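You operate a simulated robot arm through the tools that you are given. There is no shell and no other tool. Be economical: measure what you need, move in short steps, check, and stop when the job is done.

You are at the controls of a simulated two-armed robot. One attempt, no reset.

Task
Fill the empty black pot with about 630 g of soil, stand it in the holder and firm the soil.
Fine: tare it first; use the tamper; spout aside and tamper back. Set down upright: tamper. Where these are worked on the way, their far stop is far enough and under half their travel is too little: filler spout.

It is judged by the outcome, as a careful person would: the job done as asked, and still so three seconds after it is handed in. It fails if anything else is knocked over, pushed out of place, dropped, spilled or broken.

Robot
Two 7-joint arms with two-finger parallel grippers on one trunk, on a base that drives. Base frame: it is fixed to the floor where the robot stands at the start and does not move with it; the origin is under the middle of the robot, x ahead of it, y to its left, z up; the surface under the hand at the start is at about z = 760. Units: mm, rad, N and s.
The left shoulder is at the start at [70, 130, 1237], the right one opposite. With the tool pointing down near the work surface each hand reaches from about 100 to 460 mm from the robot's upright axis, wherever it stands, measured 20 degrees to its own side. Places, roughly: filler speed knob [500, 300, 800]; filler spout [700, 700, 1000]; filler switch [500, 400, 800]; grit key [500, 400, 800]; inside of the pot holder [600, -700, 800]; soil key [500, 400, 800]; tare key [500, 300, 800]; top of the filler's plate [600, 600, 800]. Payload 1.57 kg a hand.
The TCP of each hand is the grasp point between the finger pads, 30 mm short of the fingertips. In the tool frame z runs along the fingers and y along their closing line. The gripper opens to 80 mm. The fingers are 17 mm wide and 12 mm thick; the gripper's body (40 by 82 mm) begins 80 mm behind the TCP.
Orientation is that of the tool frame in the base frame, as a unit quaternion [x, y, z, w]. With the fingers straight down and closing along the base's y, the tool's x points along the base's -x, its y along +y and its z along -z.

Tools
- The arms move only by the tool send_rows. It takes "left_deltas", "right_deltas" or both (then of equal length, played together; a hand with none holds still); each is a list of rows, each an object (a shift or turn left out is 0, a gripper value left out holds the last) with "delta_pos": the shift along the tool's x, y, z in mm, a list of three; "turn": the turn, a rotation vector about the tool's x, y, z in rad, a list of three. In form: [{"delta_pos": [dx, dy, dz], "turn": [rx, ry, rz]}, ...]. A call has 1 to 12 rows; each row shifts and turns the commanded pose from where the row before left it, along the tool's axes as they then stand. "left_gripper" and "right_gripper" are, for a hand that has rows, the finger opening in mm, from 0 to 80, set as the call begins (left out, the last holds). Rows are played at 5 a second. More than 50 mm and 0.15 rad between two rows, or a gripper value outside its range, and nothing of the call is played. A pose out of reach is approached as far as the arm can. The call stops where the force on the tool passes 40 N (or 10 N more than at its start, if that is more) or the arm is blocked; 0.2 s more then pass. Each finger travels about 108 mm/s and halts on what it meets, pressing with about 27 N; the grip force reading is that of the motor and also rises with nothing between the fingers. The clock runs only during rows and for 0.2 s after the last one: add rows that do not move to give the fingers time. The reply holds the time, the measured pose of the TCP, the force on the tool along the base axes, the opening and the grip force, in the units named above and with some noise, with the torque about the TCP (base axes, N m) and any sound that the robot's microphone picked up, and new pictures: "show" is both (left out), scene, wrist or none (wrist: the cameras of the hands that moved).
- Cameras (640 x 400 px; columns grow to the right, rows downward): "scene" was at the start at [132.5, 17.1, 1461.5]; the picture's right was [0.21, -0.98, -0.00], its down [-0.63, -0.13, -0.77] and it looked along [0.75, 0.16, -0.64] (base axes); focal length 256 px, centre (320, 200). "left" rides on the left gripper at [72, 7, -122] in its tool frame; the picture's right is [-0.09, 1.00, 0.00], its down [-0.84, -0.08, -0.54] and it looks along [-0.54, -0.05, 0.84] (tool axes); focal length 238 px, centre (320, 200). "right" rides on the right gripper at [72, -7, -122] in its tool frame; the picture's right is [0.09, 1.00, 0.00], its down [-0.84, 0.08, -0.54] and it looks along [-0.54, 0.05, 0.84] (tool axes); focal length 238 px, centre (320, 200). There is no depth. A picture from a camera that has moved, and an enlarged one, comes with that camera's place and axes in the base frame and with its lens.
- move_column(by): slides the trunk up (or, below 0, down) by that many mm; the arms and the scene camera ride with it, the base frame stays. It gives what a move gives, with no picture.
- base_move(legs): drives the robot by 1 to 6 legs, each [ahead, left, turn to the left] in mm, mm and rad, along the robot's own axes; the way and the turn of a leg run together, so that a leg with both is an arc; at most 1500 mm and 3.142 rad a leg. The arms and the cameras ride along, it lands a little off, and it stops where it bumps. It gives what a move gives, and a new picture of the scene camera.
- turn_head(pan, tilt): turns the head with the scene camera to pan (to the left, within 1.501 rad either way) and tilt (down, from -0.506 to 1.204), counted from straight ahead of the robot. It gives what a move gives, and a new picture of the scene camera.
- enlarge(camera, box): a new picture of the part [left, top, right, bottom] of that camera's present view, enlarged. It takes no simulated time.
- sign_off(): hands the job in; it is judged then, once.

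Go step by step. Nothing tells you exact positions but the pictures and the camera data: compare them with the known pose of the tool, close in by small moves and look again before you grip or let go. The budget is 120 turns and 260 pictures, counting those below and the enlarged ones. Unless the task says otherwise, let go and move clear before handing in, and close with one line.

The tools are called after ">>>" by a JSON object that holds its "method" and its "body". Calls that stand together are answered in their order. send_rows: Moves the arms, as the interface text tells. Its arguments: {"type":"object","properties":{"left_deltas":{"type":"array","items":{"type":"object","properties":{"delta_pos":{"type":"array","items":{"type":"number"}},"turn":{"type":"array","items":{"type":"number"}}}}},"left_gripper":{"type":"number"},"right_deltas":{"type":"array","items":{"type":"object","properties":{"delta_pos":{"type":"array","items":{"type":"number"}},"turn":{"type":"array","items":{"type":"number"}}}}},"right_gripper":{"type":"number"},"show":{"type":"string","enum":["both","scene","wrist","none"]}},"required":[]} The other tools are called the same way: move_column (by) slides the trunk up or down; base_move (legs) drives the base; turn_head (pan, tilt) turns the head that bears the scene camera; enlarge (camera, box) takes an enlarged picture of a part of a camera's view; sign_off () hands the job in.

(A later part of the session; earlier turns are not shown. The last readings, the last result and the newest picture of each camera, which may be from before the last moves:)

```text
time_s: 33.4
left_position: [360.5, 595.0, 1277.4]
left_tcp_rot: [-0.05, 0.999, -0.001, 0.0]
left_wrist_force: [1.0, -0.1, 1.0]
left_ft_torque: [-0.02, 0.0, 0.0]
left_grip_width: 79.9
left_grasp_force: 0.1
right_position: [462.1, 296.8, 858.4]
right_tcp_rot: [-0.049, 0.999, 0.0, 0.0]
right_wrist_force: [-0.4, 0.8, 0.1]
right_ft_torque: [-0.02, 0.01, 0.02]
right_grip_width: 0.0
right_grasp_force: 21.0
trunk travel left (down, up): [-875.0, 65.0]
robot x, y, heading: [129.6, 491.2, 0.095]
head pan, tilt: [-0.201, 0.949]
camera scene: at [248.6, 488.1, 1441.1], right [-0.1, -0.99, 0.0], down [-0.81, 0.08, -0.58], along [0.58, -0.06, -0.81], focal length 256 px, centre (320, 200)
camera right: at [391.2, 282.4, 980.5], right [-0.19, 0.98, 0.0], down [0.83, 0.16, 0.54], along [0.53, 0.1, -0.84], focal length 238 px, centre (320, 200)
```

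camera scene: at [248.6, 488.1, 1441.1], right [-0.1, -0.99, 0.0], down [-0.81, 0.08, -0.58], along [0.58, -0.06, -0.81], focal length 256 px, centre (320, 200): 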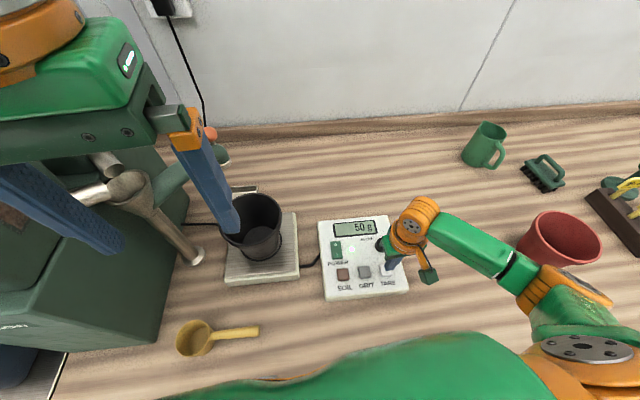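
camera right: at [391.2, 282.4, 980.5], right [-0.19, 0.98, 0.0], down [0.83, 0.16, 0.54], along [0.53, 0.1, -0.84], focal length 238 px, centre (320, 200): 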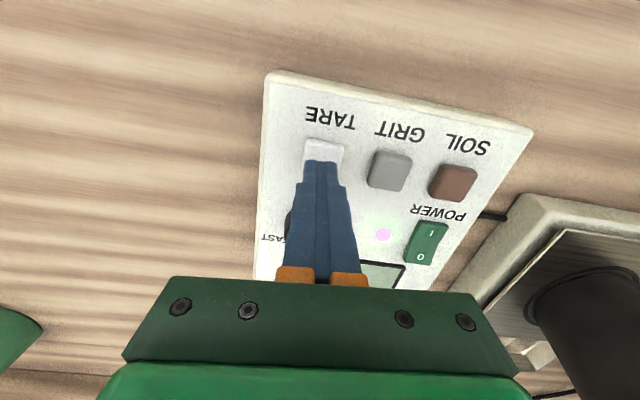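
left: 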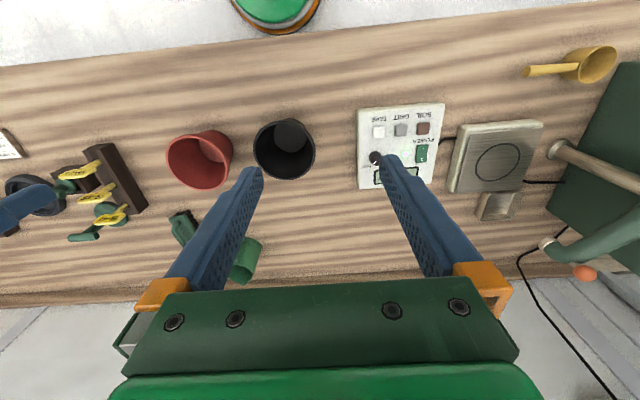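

Fingertips are over TARE. Pressing gently down.

>>> {"method": "send_rows", "body": {"right_deltas": [{"delta_pos": [4, 0, 8]}, {"delta_pos": [0, 0, 6]}, {"delta_pos": [0, 0, 3]}, {"delta_pos": [0, 0, 3]}], "show": "scene"}}

```text
time_s: 34.4
left_position: [358.8, 596.8, 1278.3]
left_tcp_rot: [-0.05, 0.999, 0.0, 0.0]
left_wrist_force: [0.0, -0.2, -0.3]
left_ft_torque: [-0.02, 0.0, 0.01]
left_grip_width: 79.9
left_grasp_force: 0.1
right_position: [457.9, 296.4, 836.2]
right_tcp_rot: [-0.049, 0.999, 0.0, 0.0]
right_wrist_force: [0.1, -2.1, 3.3]
right_ft_torque: [-0.01, 0.01, -0.01]
right_grip_width: 0.0
right_grasp_force: 21.3
trunk travel left (down, up): [-875.0, 65.0]
robot x, y, heading: [129.3, 493.7, 0.101]
head pan, tilt: [-0.201, 0.949]
heard: click
camera scene: at [247.4, 488.4, 1441.3], right [-0.1, -0.99, 0.0], down [-0.81, 0.08, -0.58], along [0.58, -0.06, -0.81], focal length 256 px, centre (320, 200)
```

scene: 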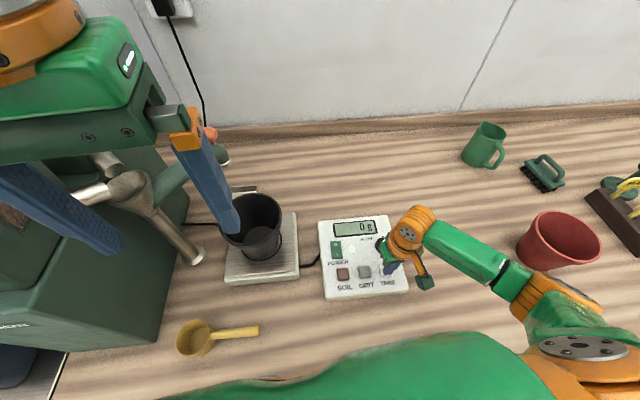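

The display reads 0 g: tared. Now I'll lift, turn the base a bit, and bring the right hand to a horizontal, forward-pointing pose to take the spout's ball knob.

>>> {"method": "send_rows", "body": {"right_deltas": [{"delta_pos": [0, 0, -45]}, {"delta_pos": [0, 0, -45]}, {"delta_pos": [0, 0, -45]}, {"delta_pos": [0, 0, -45]}, {"delta_pos": [0, 0, -45]}, {"delta_pos": [-35, 0, 0]}, {"delta_pos": [-35, 0, 0]}, {}], "show": "none"}}

>>> {"method": "base_move", "body": {"legs": [[0, 0, 0.35]]}}

>>> {"method": "turn_head", "body": {"pan": 0.05, "tilt": 0.75}}

>>> {"method": "enlarge", "body": {"camera": "scene", "box": [180, 60, 400, 240]}}

```text
time_s: 36.2
left_position: [359.2, 595.9, 1275.9]
left_tcp_rot: [-0.05, 0.999, 0.0, 0.001]
left_wrist_force: [-0.3, 0.0, 1.2]
left_ft_torque: [-0.04, -0.01, -0.03]
left_grip_width: 79.7
left_grasp_force: 0.0
right_position: [524.7, 301.6, 1064.0]
right_tcp_rot: [-0.049, 0.999, 0.0, 0.001]
right_wrist_force: [0.1, 0.6, -0.2]
right_ft_torque: [-0.01, -0.01, 0.0]
right_grip_width: 0.0
right_grasp_force: 21.4
trunk travel left (down, up): [-875.0, 65.0]
robot x, y, heading: [125.8, 491.0, 0.095]
head pan, tilt: [-0.201, 0.949]
```

```text
time_s: 37.7
left_position: [309.8, 669.5, 1277.6]
left_tcp_rot: [-0.221, 0.975, 0.0, 0.0]
left_wrist_force: [0.6, -0.3, 0.8]
left_ft_torque: [-0.02, 0.02, 0.02]
left_grip_width: 79.7
left_grasp_force: 0.0
right_position: [566.2, 447.9, 1062.7]
right_tcp_rot: [-0.22, 0.975, 0.001, 0.0]
right_wrist_force: [0.1, -0.6, -0.9]
right_ft_torque: [0.01, -0.02, 0.01]
right_grip_width: 0.0
right_grasp_force: 21.1
trunk travel left (down, up): [-875.0, 65.0]
robot x, y, heading: [124.4, 491.8, 0.447]
head pan, tilt: [-0.201, 0.949]
camera scene: at [242.5, 529.3, 1441.1], right [0.24, -0.97, 0.0], down [-0.79, -0.2, -0.58], along [0.56, 0.14, -0.81], focal length 256 px, centre (320, 200)
```

scene: 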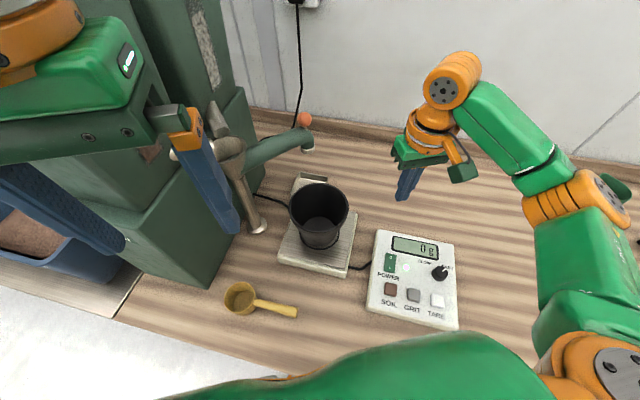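

```text
time_s: 38.5
left_position: [309.5, 668.7, 1277.6]
left_tcp_rot: [-0.222, 0.975, -0.001, 0.0]
left_wrist_force: [-0.5, 0.2, -0.8]
left_ft_torque: [0.0, 0.04, -0.03]
left_grip_width: 80.0
left_grasp_force: 0.0
right_position: [566.4, 448.7, 1063.7]
right_tcp_rot: [-0.22, 0.975, -0.001, 0.0]
right_wrist_force: [-0.2, 0.3, -0.3]
right_ft_torque: [0.01, 0.02, 0.0]
right_grip_width: 0.0
right_grasp_force: 21.3
trunk travel left (down, up): [-875.0, 65.0]
robot x, y, heading: [126.8, 494.3, 0.443]
head pan, tilt: [0.051, 0.75]
camera scene: at [244.4, 552.0, 1456.6], right [0.48, -0.88, 0.0], down [-0.6, -0.32, -0.73], along [0.64, 0.35, -0.68], focal length 256 px, centre (320, 200)
```

scene: 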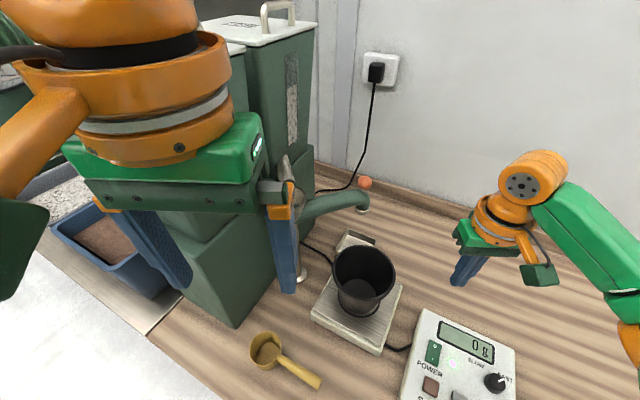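

```text
2.22 times, centred on (290, 150) of scene
camera zoom: at [244.4, 552.0, 1456.6], right [0.48, -0.88, 0.0], down [-0.6, -0.32, -0.73], along [0.64, 0.35, -0.68], focal length 569 px, centre (387, 311)
```

zoom: 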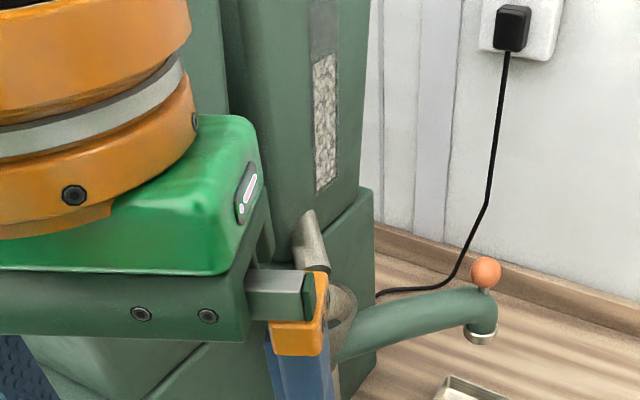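

Ball knob triangulated at about (732, 691, 1056). I'll pitch the right hand ~63° forward, open it, and line it up behind the ball.

>>> {"method": "send_rows", "body": {"right_deltas": [{"turn": [0, -0.1375, 0]}, {"turn": [0, -0.1375, 0]}, {"turn": [0, -0.1375, 0]}, {"turn": [0, -0.1375, 0]}, {"turn": [0, -0.1375, 0]}, {"turn": [0, -0.1375, 0]}, {"turn": [0, -0.1375, 0]}, {"turn": [0, -0.1375, 0]}, {"delta_pos": [0, 40, 0]}, {"delta_pos": [0, 40, 0]}, {}], "right_gripper": 80}}

```text
time_s: 40.9
left_position: [310.2, 668.2, 1278.0]
left_tcp_rot: [-0.221, 0.975, 0.0, 0.001]
left_wrist_force: [0.6, -0.6, -0.3]
left_ft_torque: [0.0, 0.03, 0.03]
left_grip_width: 80.0
left_grasp_force: 0.2
right_position: [558.9, 525.9, 1052.4]
right_tcp_rot: [-0.188, 0.832, 0.115, 0.509]
right_wrist_force: [0.4, -0.8, 0.4]
right_ft_torque: [0.03, 0.04, 0.01]
right_grip_width: 80.1
right_grasp_force: 0.0
right hand out of reach, approached as far as the arm can: row 6, 7, 9
trunk travel left (down, up): [-875.0, 65.0]
robot x, y, heading: [125.1, 491.0, 0.439]
head pan, tilt: [0.051, 0.75]
camera scene: at [244.0, 551.2, 1456.7], right [0.48, -0.88, 0.0], down [-0.6, -0.32, -0.73], along [0.64, 0.35, -0.68], focal length 256 px, centre (320, 200)
camera right: at [434.4, 460.1, 1044.3], right [-0.47, 0.88, -0.08], down [-0.13, 0.03, 0.99], along [0.88, 0.47, 0.1], focal length 238 px, centre (320, 200)
```

scene: 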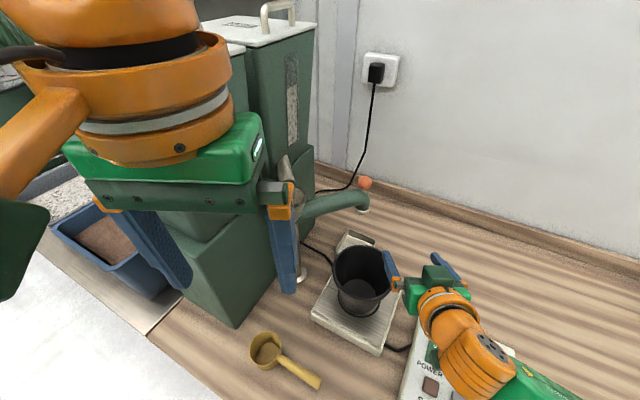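
right: 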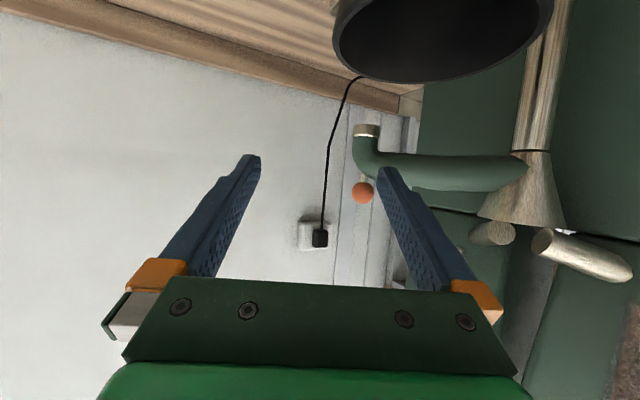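

Ball is visible, ahead and to the left. I'll shift left ~77 mm and forward part of the way, then check.

>>> {"method": "send_rows", "body": {"right_deltas": [{"delta_pos": [-5, 38, -3]}, {"delta_pos": [0, 38, 0]}, {"delta_pos": [-19, 0, 37]}, {"delta_pos": [-19, 0, 37]}, {"delta_pos": [-19, 0, 37]}, {}]}}

```text
time_s: 42.3
left_position: [310.6, 669.2, 1277.7]
left_tcp_rot: [-0.223, 0.975, -0.001, 0.0]
left_wrist_force: [0.3, 0.1, 0.6]
left_ft_torque: [0.03, 0.02, 0.0]
left_grip_width: 80.0
left_grasp_force: 0.1
right_position: [638.9, 648.3, 1062.2]
right_tcp_rot: [-0.188, 0.832, 0.115, 0.509]
right_wrist_force: [-0.2, 0.1, 0.6]
right_ft_torque: [-0.01, -0.02, 0.02]
right_grip_width: 79.9
right_grasp_force: 0.0
trunk travel left (down, up): [-875.0, 65.0]
robot x, y, heading: [127.6, 492.0, 0.448]
head pan, tilt: [0.051, 0.75]
camera scene: at [244.0, 551.6, 1456.7], right [0.48, -0.88, 0.0], down [-0.6, -0.32, -0.73], along [0.64, 0.35, -0.68], focal length 256 px, centre (320, 200)
camera right: at [514.6, 580.8, 1053.2], right [-0.47, 0.88, -0.08], down [-0.13, 0.02, 0.99], along [0.88, 0.47, 0.1], focal length 238 px, centre (320, 200)
```

scene: 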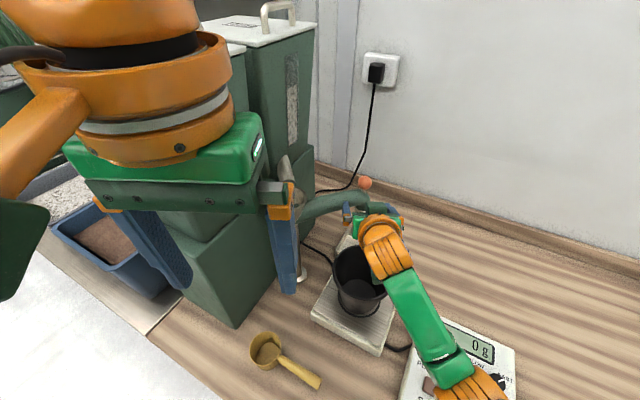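
right: 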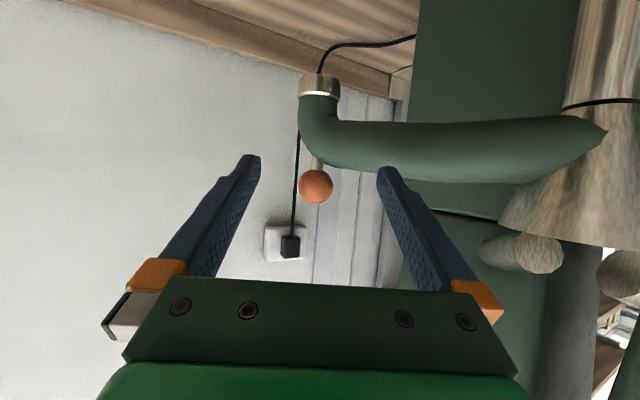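

Ball is centred between the fingers. I'll narrow the opening, rise 5 mm to clear the gooseneck, and advance in two steps.

>>> {"method": "send_rows", "body": {"right_deltas": [{"delta_pos": [-4, 0, -2]}, {"delta_pos": [-9, 0, 18]}, {"delta_pos": [-9, 0, 18]}, {"delta_pos": [-9, 0, 18]}, {}], "right_gripper": 52, "show": "wrist"}}

```text
time_s: 43.5
left_position: [310.6, 669.8, 1278.0]
left_tcp_rot: [-0.222, 0.975, 0.0, 0.001]
left_wrist_force: [0.5, 0.2, -0.4]
left_ft_torque: [0.0, 0.0, 0.02]
left_grip_width: 79.9
left_grasp_force: 0.0
right_position: [692.5, 673.3, 1064.5]
right_tcp_rot: [-0.187, 0.831, 0.115, 0.511]
right_wrist_force: [1.1, -0.3, 6.1]
right_ft_torque: [0.21, -0.09, -0.11]
right_grip_width: 51.9
right_grasp_force: 0.1
trunk travel left (down, up): [-875.0, 65.0]
robot x, y, heading: [127.2, 493.4, 0.442]
head pan, tilt: [0.051, 0.75]
camera right: at [568.4, 606.4, 1055.0], right [-0.47, 0.88, -0.08], down [-0.13, 0.02, 0.99], along [0.87, 0.47, 0.1], focal length 238 px, centre (320, 200)
```

right: 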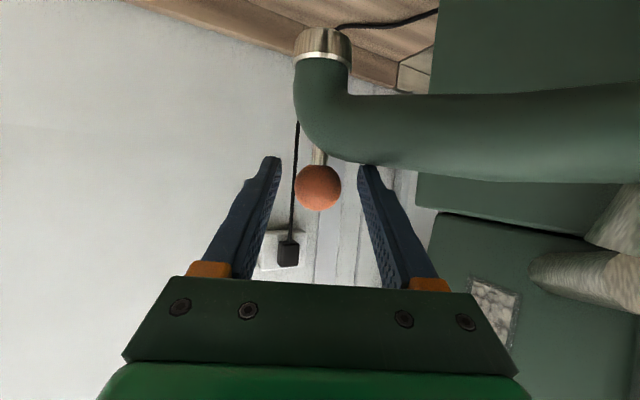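

The left finger touches the gooseneck's top lightly. I'll rise, pitch the hand flatter, and advance the rest.

>>> {"method": "send_rows", "body": {"right_deltas": [{"delta_pos": [-5, 0, -3]}, {"turn": [0, -0.15, 0]}, {"delta_pos": [-6, 0, 13]}, {"delta_pos": [-6, 0, 14]}, {"delta_pos": [-4, 0, 12]}, {}], "right_gripper": 46}}

```text
time_s: 44.9
left_position: [311.5, 669.6, 1277.8]
left_tcp_rot: [-0.221, 0.975, -0.001, 0.001]
left_wrist_force: [-0.8, 0.4, 0.4]
left_ft_torque: [-0.01, 0.01, -0.05]
left_grip_width: 79.8
left_grasp_force: 0.2
right_position: [730.2, 691.3, 1071.7]
right_tcp_rot: [-0.179, 0.791, 0.13, 0.57]
right_wrist_force: [0.5, -0.5, 0.5]
right_ft_torque: [0.01, 0.03, 0.02]
right_grip_width: 45.9
right_grasp_force: 0.0
trunk travel left (down, up): [-875.0, 65.0]
robot x, y, heading: [130.0, 490.6, 0.443]
head pan, tilt: [0.051, 0.75]
camera scene: at [244.1, 552.0, 1456.7], right [0.48, -0.88, 0.0], down [-0.6, -0.32, -0.73], along [0.64, 0.35, -0.68], focal length 256 px, centre (320, 200)
camera right: at [607.5, 626.0, 1041.8], right [-0.46, 0.89, -0.09], down [-0.26, -0.04, 0.96], along [0.85, 0.46, 0.25], focal length 238 px, centre (320, 200)
```

scene: 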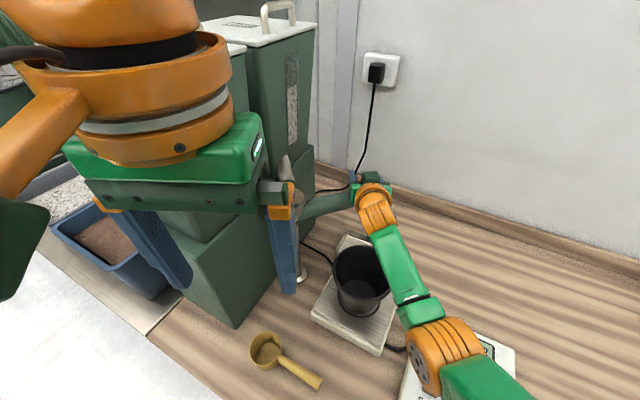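
right: 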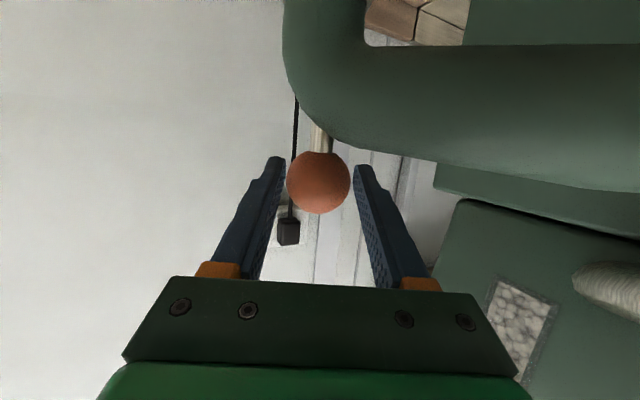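

The ball is between the fingers. Gripping it.

>>> {"method": "send_rows", "body": {"right_deltas": [{}, {}, {}], "right_gripper": 0, "show": "wrist"}}

```text
time_s: 45.7
left_position: [311.1, 669.0, 1278.8]
left_tcp_rot: [-0.221, 0.975, 0.0, 0.0]
left_wrist_force: [-0.7, 0.2, -0.7]
left_ft_torque: [-0.04, -0.03, 0.0]
left_grip_width: 80.1
left_grasp_force: 0.0
right_position: [731.0, 690.7, 1071.8]
right_tcp_rot: [-0.179, 0.791, 0.13, 0.571]
right_wrist_force: [5.5, -2.1, 3.6]
right_ft_torque: [-0.07, 0.0, -0.07]
right_grip_width: 32.7
right_grasp_force: 40.4
trunk travel left (down, up): [-875.0, 65.0]
robot x, y, heading: [129.0, 490.6, 0.445]
head pan, tilt: [0.051, 0.75]
camera right: at [608.7, 624.6, 1041.8], right [-0.45, 0.89, -0.09], down [-0.26, -0.04, 0.96], along [0.85, 0.46, 0.25], focal length 238 px, centre (320, 200)
```

right: 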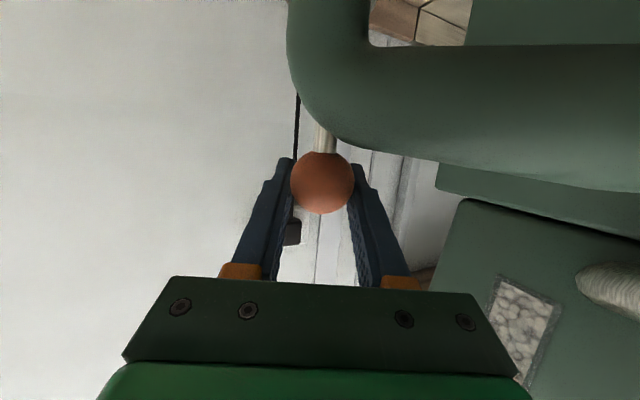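

Gripped. Now swinging the spout along its arc, first half.

>>> {"method": "send_rows", "body": {"right_deltas": [{"delta_pos": [4.3, -5.5, -13]}, {"delta_pos": [4.4, -5, -13.2]}, {"delta_pos": [4.7, -3.6, -14.3]}, {"delta_pos": [4.8, -2.9, -14.4]}, {"delta_pos": [4.9, -1, -14.7]}, {"delta_pos": [4.9, -0.6, -14.7]}, {}]}}

```text
time_s: 47.3
left_position: [301.2, 667.5, 1280.0]
left_tcp_rot: [-0.221, 0.975, -0.001, 0.004]
left_wrist_force: [-0.6, 0.0, 0.5]
left_ft_torque: [0.02, -0.01, -0.01]
left_grip_width: 80.0
left_grasp_force: 0.0
right_position: [651.6, 635.6, 1076.8]
right_tcp_rot: [-0.179, 0.787, 0.13, 0.575]
right_wrist_force: [1.3, 2.8, 29.9]
right_ft_torque: [-0.22, 0.46, -0.37]
right_grip_width: 27.2
right_grasp_force: 37.9
trunk travel left (down, up): [-875.0, 65.0]
robot x, y, heading: [126.8, 490.3, 0.448]
head pan, tilt: [0.051, 0.75]
camera scene: at [235.3, 550.5, 1457.7], right [0.48, -0.88, 0.0], down [-0.59, -0.32, -0.74], along [0.65, 0.35, -0.68], focal length 256 px, centre (320, 200)
camera right: at [529.8, 569.7, 1045.7], right [-0.46, 0.89, -0.09], down [-0.27, -0.04, 0.96], along [0.85, 0.46, 0.26], focal length 238 px, centre (320, 200)
```

scene: 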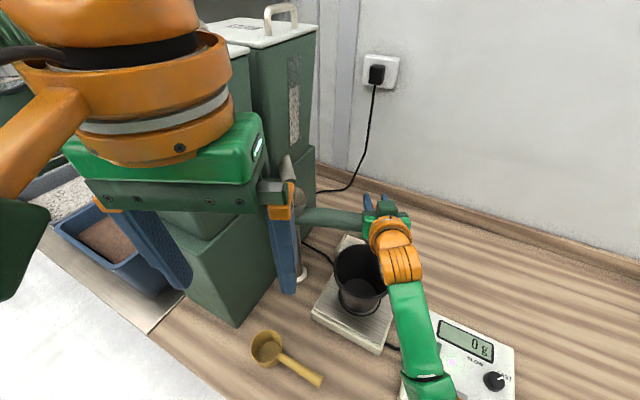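
right: 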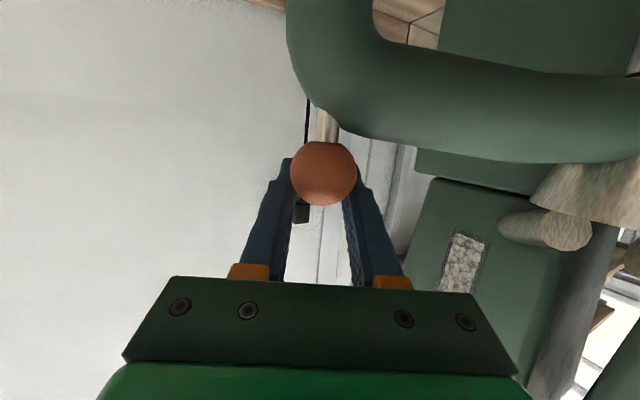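

The fingers are riding up on the ball. I'll open slightly, lower a few millimetres and re-grip around its middle.

>>> {"method": "send_rows", "body": {"right_deltas": [{}, {}], "right_gripper": 46, "show": "wrist"}}

```text
time_s: 47.9
left_position: [309.5, 668.3, 1278.2]
left_tcp_rot: [-0.222, 0.975, 0.0, 0.0]
left_wrist_force: [-0.4, 0.0, 0.5]
left_ft_torque: [-0.03, 0.0, 0.01]
left_grip_width: 79.9
left_grasp_force: 0.2
right_position: [656.4, 635.5, 1071.4]
right_tcp_rot: [-0.179, 0.791, 0.129, 0.57]
right_wrist_force: [1.1, -0.9, -1.1]
right_ft_torque: [-0.04, 0.02, -0.03]
right_grip_width: 46.0
right_grasp_force: 0.1
trunk travel left (down, up): [-875.0, 65.0]
robot x, y, heading: [129.3, 490.3, 0.451]
head pan, tilt: [0.051, 0.75]
camera right: at [534.4, 569.7, 1041.9], right [-0.45, 0.89, -0.09], down [-0.26, -0.04, 0.97], along [0.85, 0.46, 0.25], focal length 238 px, centre (320, 200)
```

right: 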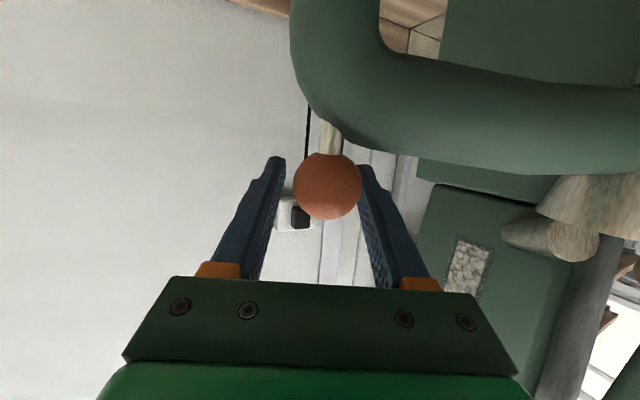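

>>> {"method": "send_rows", "body": {"right_deltas": [{"delta_pos": [5, 3, -4]}, {}], "show": "none"}}

>>> {"method": "send_rows", "body": {"right_deltas": [{}, {}, {}], "right_gripper": 0, "show": "wrist"}}

```text
time_s: 48.5
left_position: [309.3, 668.9, 1277.3]
left_tcp_rot: [-0.221, 0.975, -0.001, 0.001]
left_wrist_force: [-0.9, -0.7, 0.2]
left_ft_torque: [0.0, 0.0, -0.02]
left_grip_width: 80.1
left_grasp_force: 0.0
right_position: [651.9, 637.0, 1067.4]
right_tcp_rot: [-0.179, 0.791, 0.13, 0.57]
right_wrist_force: [0.0, -0.6, 1.1]
right_ft_torque: [0.03, 0.03, 0.0]
right_grip_width: 46.1
right_grasp_force: 0.0
trunk travel left (down, up): [-875.0, 65.0]
robot x, y, heading: [125.9, 491.8, 0.442]
head pan, tilt: [0.051, 0.75]
```

```text
time_s: 49.3
left_position: [310.4, 667.8, 1277.1]
left_tcp_rot: [-0.222, 0.975, -0.001, 0.0]
left_wrist_force: [0.0, 0.1, 0.3]
left_ft_torque: [-0.02, 0.0, 0.02]
left_grip_width: 80.2
left_grasp_force: 0.0
right_position: [652.8, 635.6, 1067.8]
right_tcp_rot: [-0.179, 0.791, 0.129, 0.571]
right_wrist_force: [0.1, -1.6, 0.8]
right_ft_torque: [-0.05, -0.04, 0.03]
right_grip_width: 32.8
right_grasp_force: 40.9
trunk travel left (down, up): [-875.0, 65.0]
robot x, y, heading: [126.9, 491.9, 0.444]
head pan, tilt: [0.051, 0.75]
camera right: at [529.6, 570.0, 1038.4], right [-0.45, 0.89, -0.09], down [-0.26, -0.04, 0.96], along [0.85, 0.46, 0.25], focal length 238 px, centre (320, 200)
```

right: 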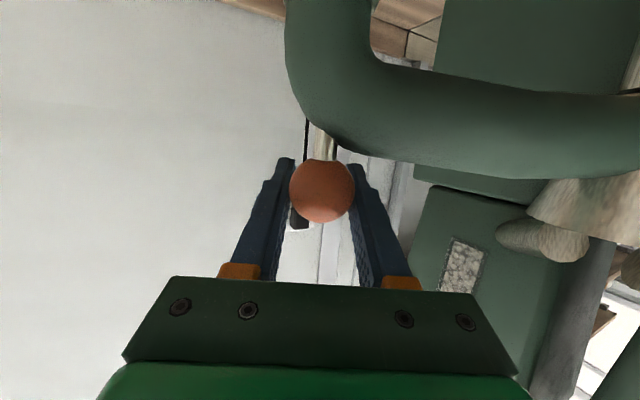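

Good centred grip with no load. Continuing the arc.

>>> {"method": "send_rows", "body": {"right_deltas": [{"delta_pos": [4.3, 3.7, -13]}, {"delta_pos": [4.3, 3.7, -13]}, {"delta_pos": [4, 4.9, -12]}, {"delta_pos": [4, 4.9, -12]}, {}]}}

```text
time_s: 50.5
left_position: [308.2, 675.5, 1278.7]
left_tcp_rot: [-0.222, 0.975, -0.003, 0.001]
left_wrist_force: [0.5, 0.0, -0.5]
left_ft_torque: [0.01, 0.0, 0.01]
left_grip_width: 80.3
left_grasp_force: 0.1
right_position: [601.9, 627.4, 1068.6]
right_tcp_rot: [-0.192, 0.783, 0.107, 0.582]
right_wrist_force: [3.4, 14.2, 22.6]
right_ft_torque: [0.01, 0.17, -0.88]
right_grip_width: 32.5
right_grasp_force: 40.7
trunk travel left (down, up): [-875.0, 65.0]
robot x, y, heading: [128.1, 490.1, 0.449]
head pan, tilt: [0.051, 0.75]
camera scene: at [240.5, 559.2, 1457.0], right [0.48, -0.88, 0.01], down [-0.6, -0.33, -0.73], along [0.64, 0.34, -0.68], focal length 256 px, centre (320, 200)
camera right: at [481.1, 560.2, 1038.1], right [-0.44, 0.88, -0.14], down [-0.3, 0.01, 0.95], along [0.85, 0.47, 0.26], focal length 238 px, centre (320, 200)
```

scene: 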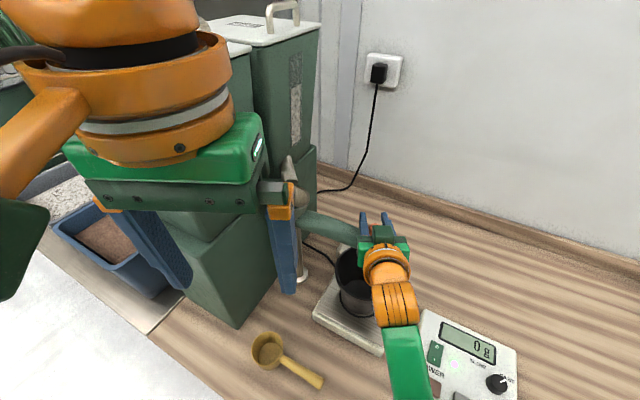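
right: 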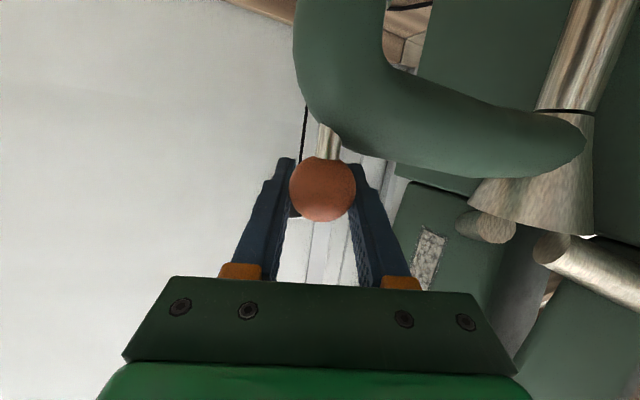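

The force rose; we may be at the stop. I'll release and look.

>>> {"method": "send_rows", "body": {"right_deltas": [{}, {}, {}], "right_gripper": 50, "show": "wrist"}}

>>> {"method": "enlarge", "body": {"camera": "scene", "box": [260, 160, 460, 340]}}

```text
time_s: 51.3
left_position: [310.2, 670.0, 1277.9]
left_tcp_rot: [-0.221, 0.975, -0.001, 0.0]
left_wrist_force: [-0.5, 0.6, -1.2]
left_ft_torque: [0.03, -0.03, 0.0]
left_grip_width: 79.9
left_grasp_force: 0.0
right_position: [603.1, 619.9, 1063.0]
right_tcp_rot: [-0.191, 0.788, 0.107, 0.575]
right_wrist_force: [0.3, -0.2, 0.0]
right_ft_torque: [0.02, -0.01, 0.0]
right_grip_width: 50.2
right_grasp_force: 0.1
trunk travel left (down, up): [-875.0, 65.0]
robot x, y, heading: [127.0, 490.4, 0.443]
head pan, tilt: [0.051, 0.75]
camera right: at [481.7, 553.6, 1033.5], right [-0.45, 0.88, -0.14], down [-0.28, 0.01, 0.96], along [0.85, 0.47, 0.24], focal length 238 px, centre (320, 200)
```

right: 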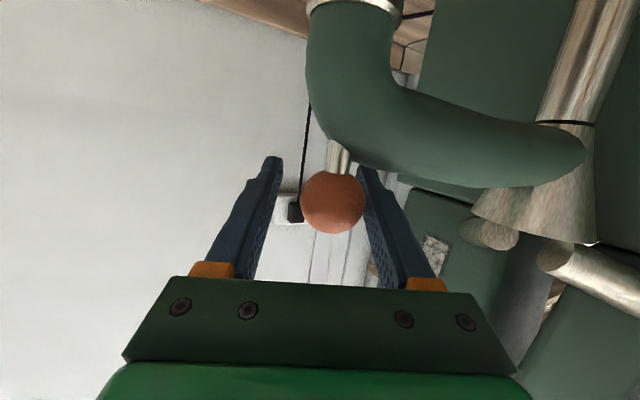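

```text
2.22 times, centred on (360, 250) of scene
camera zoom: at [244.4, 551.5, 1456.6], right [0.48, -0.88, 0.0], down [-0.6, -0.32, -0.73], along [0.64, 0.35, -0.68], focal length 569 px, centre (231, 89)
```

zoom: 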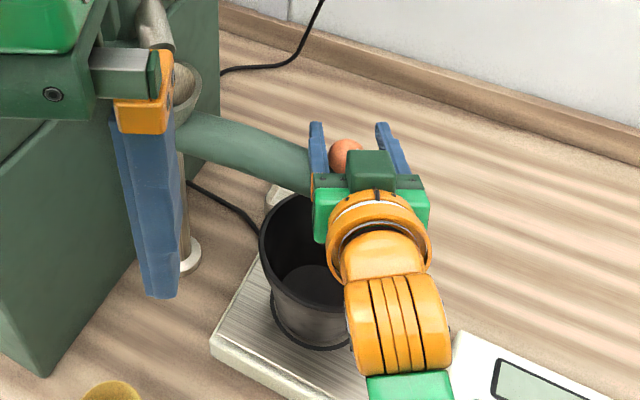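

The ball is now at (580, 615), i.e. the spout should be over the pot. I'll lift the hand off it and see.

>>> {"method": "send_rows", "body": {"right_deltas": [{"delta_pos": [-19, 0, -6]}, {"delta_pos": [-30, 0, -10]}, {"delta_pos": [-30, 0, -10]}, {"delta_pos": [0, -40, 0]}, {"delta_pos": [0, -40, 0]}, {"delta_pos": [0, -40, 0]}, {}]}}

>>> {"method": "enlarge", "body": {"camera": "scene", "box": [260, 160, 460, 340]}}

```text
time_s: 52.0
left_position: [310.6, 668.3, 1278.2]
left_tcp_rot: [-0.222, 0.975, 0.0, 0.0]
left_wrist_force: [0.0, 0.6, -0.5]
left_ft_torque: [0.01, 0.03, -0.01]
left_grip_width: 80.0
left_grasp_force: 0.1
right_position: [618.6, 596.7, 1112.1]
right_tcp_rot: [-0.207, 0.785, 0.051, 0.581]
right_wrist_force: [-0.6, 0.0, 0.1]
right_ft_torque: [-0.02, 0.02, -0.01]
right_grip_width: 50.2
right_grasp_force: 0.1
trunk travel left (down, up): [-875.0, 65.0]
robot x, y, heading: [127.5, 488.3, 0.445]
head pan, tilt: [0.051, 0.75]
stopped in row 3 (right hand): the arm was blocked; the commanded pose is now the measured one
camera scene: at [245.0, 550.4, 1456.7], right [0.48, -0.88, 0.0], down [-0.6, -0.32, -0.73], along [0.64, 0.35, -0.68], focal length 256 px, centre (320, 200)
camera right: at [495.4, 531.1, 1084.9], right [-0.4, 0.88, -0.25], down [-0.31, 0.12, 0.94], along [0.86, 0.46, 0.23], focal length 238 px, centre (320, 200)
```

scene: 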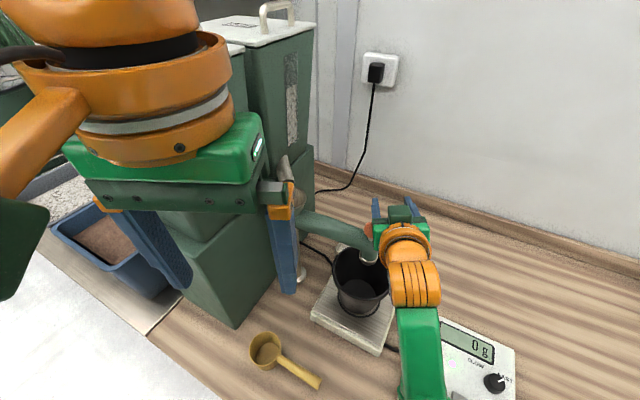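
right: 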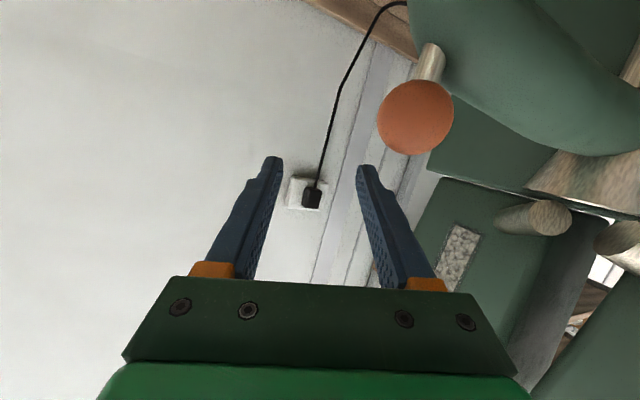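

```text
2.22 times, centred on (360, 250) of scene
camera zoom: at [245.0, 550.4, 1456.7], right [0.48, -0.88, 0.0], down [-0.6, -0.32, -0.73], along [0.64, 0.35, -0.68], focal length 569 px, centre (231, 89)
```

zoom: 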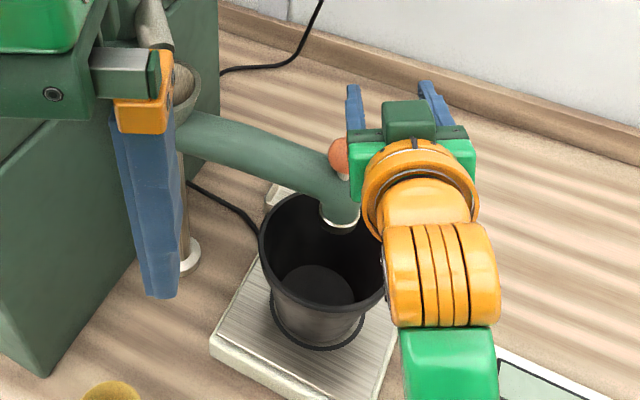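

The spout outlet is now over the pot's inside, about 25 mm from its centre – good. Next I'll take the right hand away to the right and turn it back to pointing down.

>>> {"method": "send_rows", "body": {"right_deltas": [{"delta_pos": [0, -30, 10]}, {"delta_pos": [0, -40, 10]}, {"delta_pos": [0, -40, 0]}, {"turn": [0, 0.14, 0]}, {"turn": [0, 0.14, 0]}, {"turn": [0, 0.14, 0]}, {"turn": [0, 0.14, 0]}, {}], "right_gripper": 0}}

```text
time_s: 53.8
left_position: [310.3, 668.8, 1277.4]
left_tcp_rot: [-0.222, 0.975, -0.001, 0.0]
left_wrist_force: [-0.1, -0.7, -0.1]
left_ft_torque: [0.01, 0.0, 0.0]
left_grip_width: 80.1
left_grasp_force: 0.0
right_position: [678.4, 503.9, 1123.8]
right_tcp_rot: [-0.214, 0.916, -0.008, 0.34]
right_wrist_force: [-0.2, -0.1, 0.1]
right_ft_torque: [0.01, -0.03, -0.02]
right_grip_width: 0.0
right_grasp_force: 21.0
trunk travel left (down, up): [-875.0, 65.0]
robot x, y, heading: [129.4, 490.2, 0.446]
head pan, tilt: [0.051, 0.75]
camera scene: at [244.4, 552.3, 1456.7], right [0.48, -0.88, 0.0], down [-0.6, -0.32, -0.73], along [0.64, 0.35, -0.68], focal length 256 px, centre (320, 200)
camera right: at [555.6, 453.0, 1173.3], right [-0.45, 0.87, -0.22], down [0.2, 0.33, 0.92], along [0.87, 0.37, -0.32], focal length 238 px, centre (320, 200)
```

scene: 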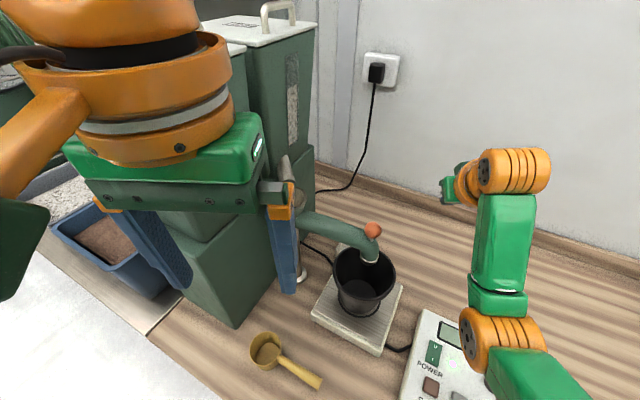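
right: 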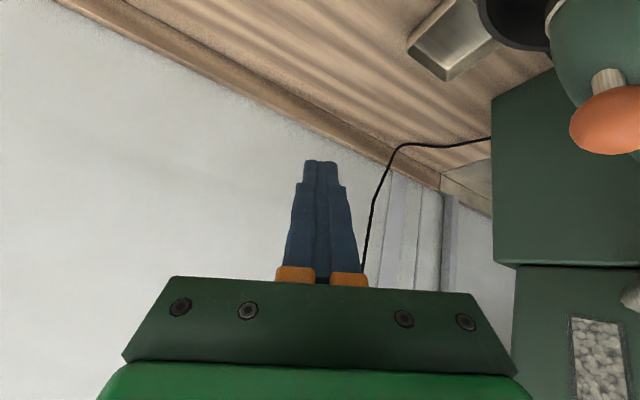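

>>> {"method": "send_rows", "body": {"right_deltas": [{"delta_pos": [35, 0, -29]}, {"delta_pos": [35, 0, -29]}, {"delta_pos": [35, 0, -29]}, {"turn": [-0.034, 0.135, 0.0025]}, {"turn": [-0.034, 0.135, 0.0025]}, {"turn": [-0.034, 0.135, 0.0025]}, {"turn": [-0.034, 0.135, 0.0025]}, {"turn": [-0.034, 0.135, 0.0025]}, {}], "show": "none"}}

>>> {"method": "base_move", "body": {"legs": [[0, 0, -0.4], [0, 55, 0]]}}

>>> {"method": "turn_head", "body": {"pan": -0.1, "tilt": 0.9}}

```text
time_s: 55.8
left_position: [311.8, 670.4, 1278.1]
left_tcp_rot: [-0.221, 0.975, -0.001, 0.001]
left_wrist_force: [-0.3, 0.4, -1.0]
left_ft_torque: [0.0, 0.0, -0.01]
left_grip_width: 79.9
left_grasp_force: 0.1
right_position: [622.3, 454.8, 1080.6]
right_tcp_rot: [-0.22, 0.975, 0.0, 0.0]
right_wrist_force: [-0.6, -1.0, 0.0]
right_ft_torque: [0.0, 0.0, 0.01]
right_grip_width: 0.0
right_grasp_force: 21.3
right hand out of reach, approached as far as the arm can: row 2, 3, 4, 5
trunk travel left (down, up): [-875.0, 65.0]
robot x, y, heading: [126.1, 494.3, 0.447]
head pan, tilt: [0.051, 0.75]
```

```text
time_s: 57.9
left_position: [363.5, 629.8, 1277.5]
left_tcp_rot: [-0.022, 1.0, 0.004, 0.0]
left_wrist_force: [-0.2, -0.6, -0.4]
left_ft_torque: [0.1, -0.02, -0.01]
left_grip_width: 79.8
left_grasp_force: 0.1
right_position: [564.8, 312.0, 1078.2]
right_tcp_rot: [-0.022, 1.0, 0.003, 0.001]
right_wrist_force: [0.4, -0.5, -0.6]
right_ft_torque: [0.08, 0.02, 0.02]
right_grip_width: 0.2
right_grasp_force: 21.3
trunk travel left (down, up): [-875.0, 65.0]
robot x, y, heading: [124.4, 546.5, 0.039]
head pan, tilt: [0.051, 0.75]
camera scene: at [257.0, 545.3, 1456.6], right [0.09, -1.0, -0.01], down [-0.68, -0.06, -0.73], along [0.73, 0.07, -0.68], focal length 256 px, centre (320, 200)
```

scene: 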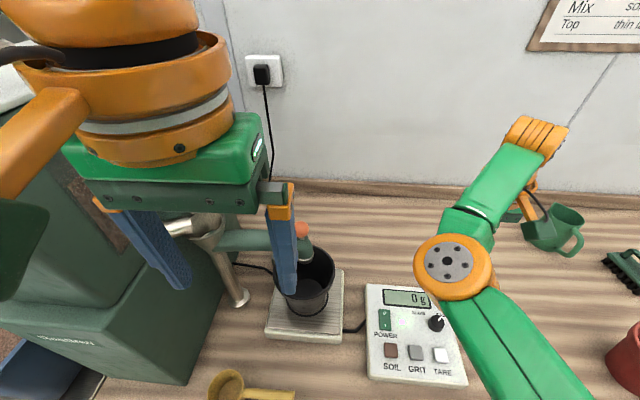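

```text
time_s: 58.6
left_position: [362.6, 635.9, 1278.6]
left_tcp_rot: [-0.022, 1.0, 0.0, 0.0]
left_wrist_force: [0.5, 0.0, -0.2]
left_ft_torque: [0.05, 0.0, -0.01]
left_grip_width: 80.0
left_grasp_force: 0.0
right_position: [565.1, 317.1, 1078.4]
right_tcp_rot: [-0.021, 1.0, 0.001, 0.001]
right_wrist_force: [-0.4, -1.0, 0.6]
right_ft_torque: [0.01, -0.03, 0.03]
right_grip_width: 0.0
right_grasp_force: 21.6
trunk travel left (down, up): [-875.0, 65.0]
robot x, y, heading: [126.0, 546.8, 0.046]
head pan, tilt: [-0.099, 0.901]
camera scene: at [249.5, 541.2, 1444.8], right [-0.06, -1.0, 0.0], down [-0.78, 0.04, -0.62], along [0.62, -0.03, -0.78], focal length 256 px, centre (320, 200)
```

scene: 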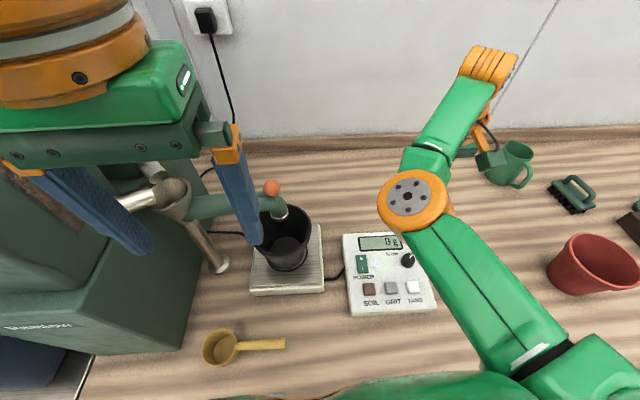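

The spout is over the pot, display 0 g. I'll bring the closed fingers above the SOIL key at about (462, 407).

>>> {"method": "send_rows", "body": {"right_deltas": [{"delta_pos": [33, 31, 0]}, {"delta_pos": [33, 32, 0]}, {"delta_pos": [33, 31, 0]}, {"delta_pos": [0, 0, 45]}, {"delta_pos": [0, 0, 45]}, {"delta_pos": [0, 0, 45]}, {"delta_pos": [0, 0, 45]}, {"delta_pos": [0, 0, 40]}, {}]}}

```text
time_s: 60.6
left_position: [363.4, 638.2, 1277.2]
left_tcp_rot: [-0.023, 1.0, 0.0, 0.0]
left_wrist_force: [-1.0, 0.9, 0.2]
left_ft_torque: [0.01, 0.02, -0.01]
left_grip_width: 80.0
left_grasp_force: 0.1
right_position: [549.0, 335.8, 858.4]
right_tcp_rot: [-0.021, 1.0, 0.0, 0.0]
right_wrist_force: [0.4, 0.4, 0.8]
right_ft_torque: [-0.01, -0.02, 0.03]
right_grip_width: 0.0
right_grasp_force: 21.2
right hand out of reach, approached as far as the arm can: row 1, 2, 3
trunk travel left (down, up): [-875.0, 65.0]
robot x, y, heading: [125.2, 544.1, 0.045]
head pan, tilt: [-0.099, 0.901]
camera scene: at [249.3, 543.7, 1444.8], right [-0.06, -1.0, 0.0], down [-0.78, 0.04, -0.62], along [0.62, -0.03, -0.78], focal length 256 px, centre (320, 200)
camera right: at [477.0, 325.8, 980.5], right [-0.13, 0.99, 0.0], down [0.83, 0.11, 0.54], along [0.54, 0.07, -0.84], focal length 238 px, centre (320, 200)
```

scene: 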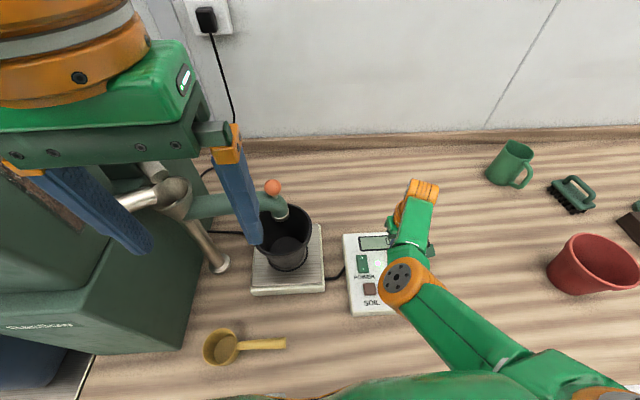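
right: 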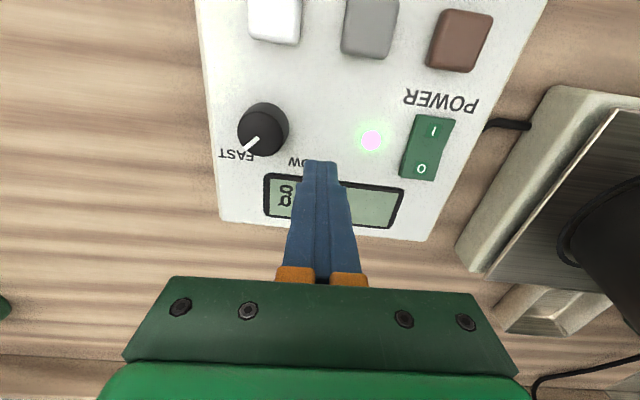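

The hand stopped short sideways (folded limit) and is above the display. I'll rise a little and shift toward SOIL.

>>> {"method": "send_rows", "body": {"right_deltas": [{"delta_pos": [0, 0, -30]}, {"delta_pos": [30, 25, 0]}, {"delta_pos": [30, 25, 0]}, {"delta_pos": [24, 25, 0]}, {}]}}

```text
time_s: 61.6
left_position: [364.0, 638.5, 1277.4]
left_tcp_rot: [-0.023, 1.0, -0.001, 0.0]
left_wrist_force: [-0.2, -0.5, 0.1]
left_ft_torque: [-0.01, -0.02, 0.01]
left_grip_width: 79.8
left_grasp_force: 0.0
right_position: [551.8, 367.4, 964.5]
right_tcp_rot: [0.0, 0.992, -0.026, 0.124]
right_wrist_force: [-0.6, 0.1, 0.3]
right_ft_torque: [0.02, 0.01, -0.01]
right_grip_width: 0.0
right_grasp_force: 21.4
trunk travel left (down, up): [-875.0, 65.0]
robot x, y, heading: [124.0, 544.8, 0.048]
head pan, tilt: [-0.099, 0.901]
stopped in row 4 (right hand): the arm was blocked; the commanded pose is now the measured one
camera scene: at [249.6, 544.3, 1444.7], right [-0.06, -1.0, 0.0], down [-0.78, 0.04, -0.62], along [0.62, -0.04, -0.78], focal length 256 px, centre (320, 200)
camera right: at [452.1, 366.9, 1065.2], right [-0.08, 0.99, -0.08], down [0.68, 0.11, 0.73], along [0.73, 0.01, -0.68], focal length 238 px, centre (320, 200)
```

scene: 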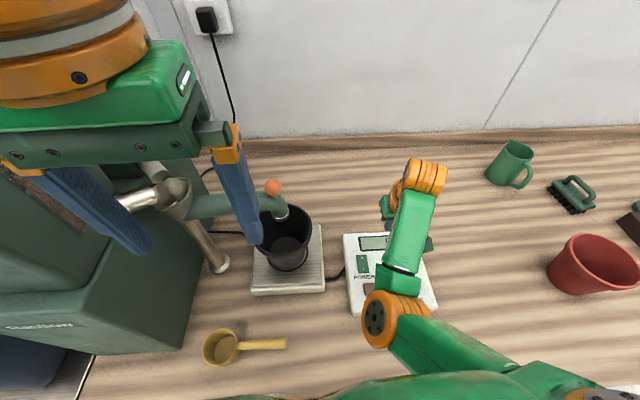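
right: 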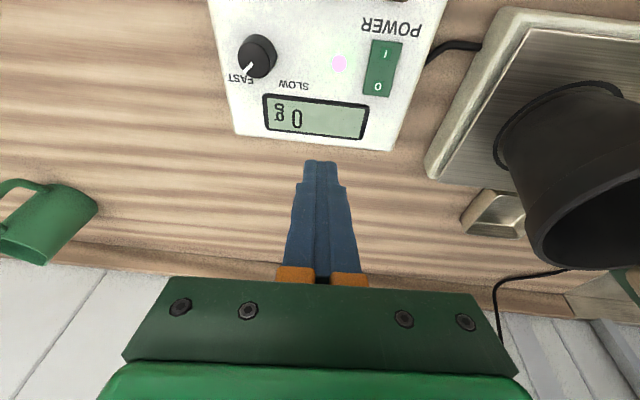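

The right arm has folded into an awkward elbow posture. I'll lift it high and out to the right to unfold it.

>>> {"method": "send_rows", "body": {"right_deltas": [{"delta_pos": [0, -30, -40]}, {"delta_pos": [-10, -30, -40]}, {"delta_pos": [-10, -30, -40]}, {"delta_pos": [-10, -30, -40]}, {"turn": [0, 0.12, 0], "delta_pos": [0, -30, -30]}, {"turn": [0, 0.13, 0], "delta_pos": [0, -30, -30]}, {"delta_pos": [0, -30, -30]}, {}]}}

```text
refused: row 2 steps farther than a row can; nothing moved
```

>>> {"method": "send_rows", "body": {"right_deltas": [{"delta_pos": [0, -30, -38]}, {"delta_pos": [-8, -28, -38]}, {"delta_pos": [-8, -28, -38]}, {"delta_pos": [-8, -28, -38]}, {"turn": [0, 0.12, 0], "delta_pos": [0, -30, -30]}, {"turn": [0, 0.13, 0], "delta_pos": [0, -30, -30]}, {"delta_pos": [0, -30, -30]}, {}]}}

```text
time_s: 63.4
left_position: [362.2, 638.4, 1277.3]
left_tcp_rot: [-0.022, 1.0, -0.001, -0.001]
left_wrist_force: [0.0, 0.4, -0.3]
left_ft_torque: [0.02, 0.01, 0.0]
left_grip_width: 80.0
left_grasp_force: 0.0
right_position: [531.9, 175.2, 1211.0]
right_tcp_rot: [0.0, 1.0, -0.021, -0.001]
right_wrist_force: [0.4, 0.4, 0.0]
right_ft_torque: [-0.01, 0.01, -0.02]
right_grip_width: 0.0
right_grasp_force: 21.2
right hand out of reach, approached as far as the arm can: row 2
trunk travel left (down, up): [-875.0, 65.0]
robot x, y, heading: [130.2, 540.3, 0.047]
head pan, tilt: [-0.099, 0.901]
camera scene: at [248.9, 543.5, 1444.8], right [-0.06, -1.0, 0.0], down [-0.78, 0.04, -0.62], along [0.62, -0.03, -0.78], focal length 256 px, centre (320, 200)
camera right: at [459.7, 172.6, 1334.0], right [-0.09, 0.99, -0.04], down [0.84, 0.1, 0.54], along [0.54, 0.01, -0.84], focal length 238 px, centre (320, 200)
```

scene: 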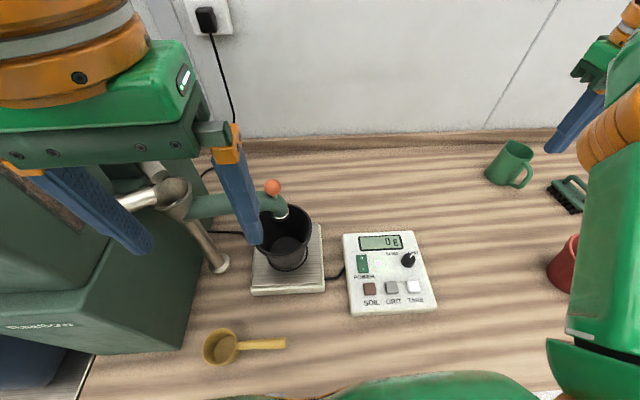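
right: 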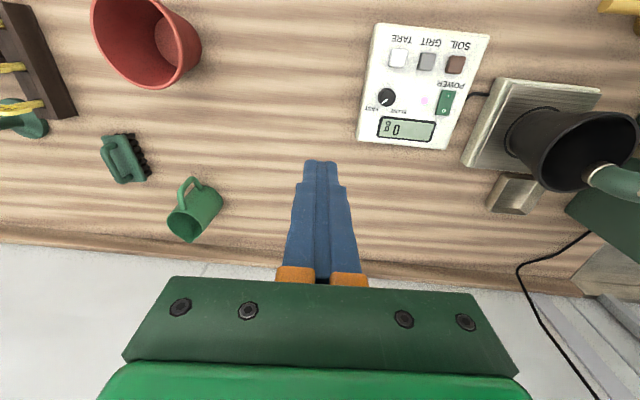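

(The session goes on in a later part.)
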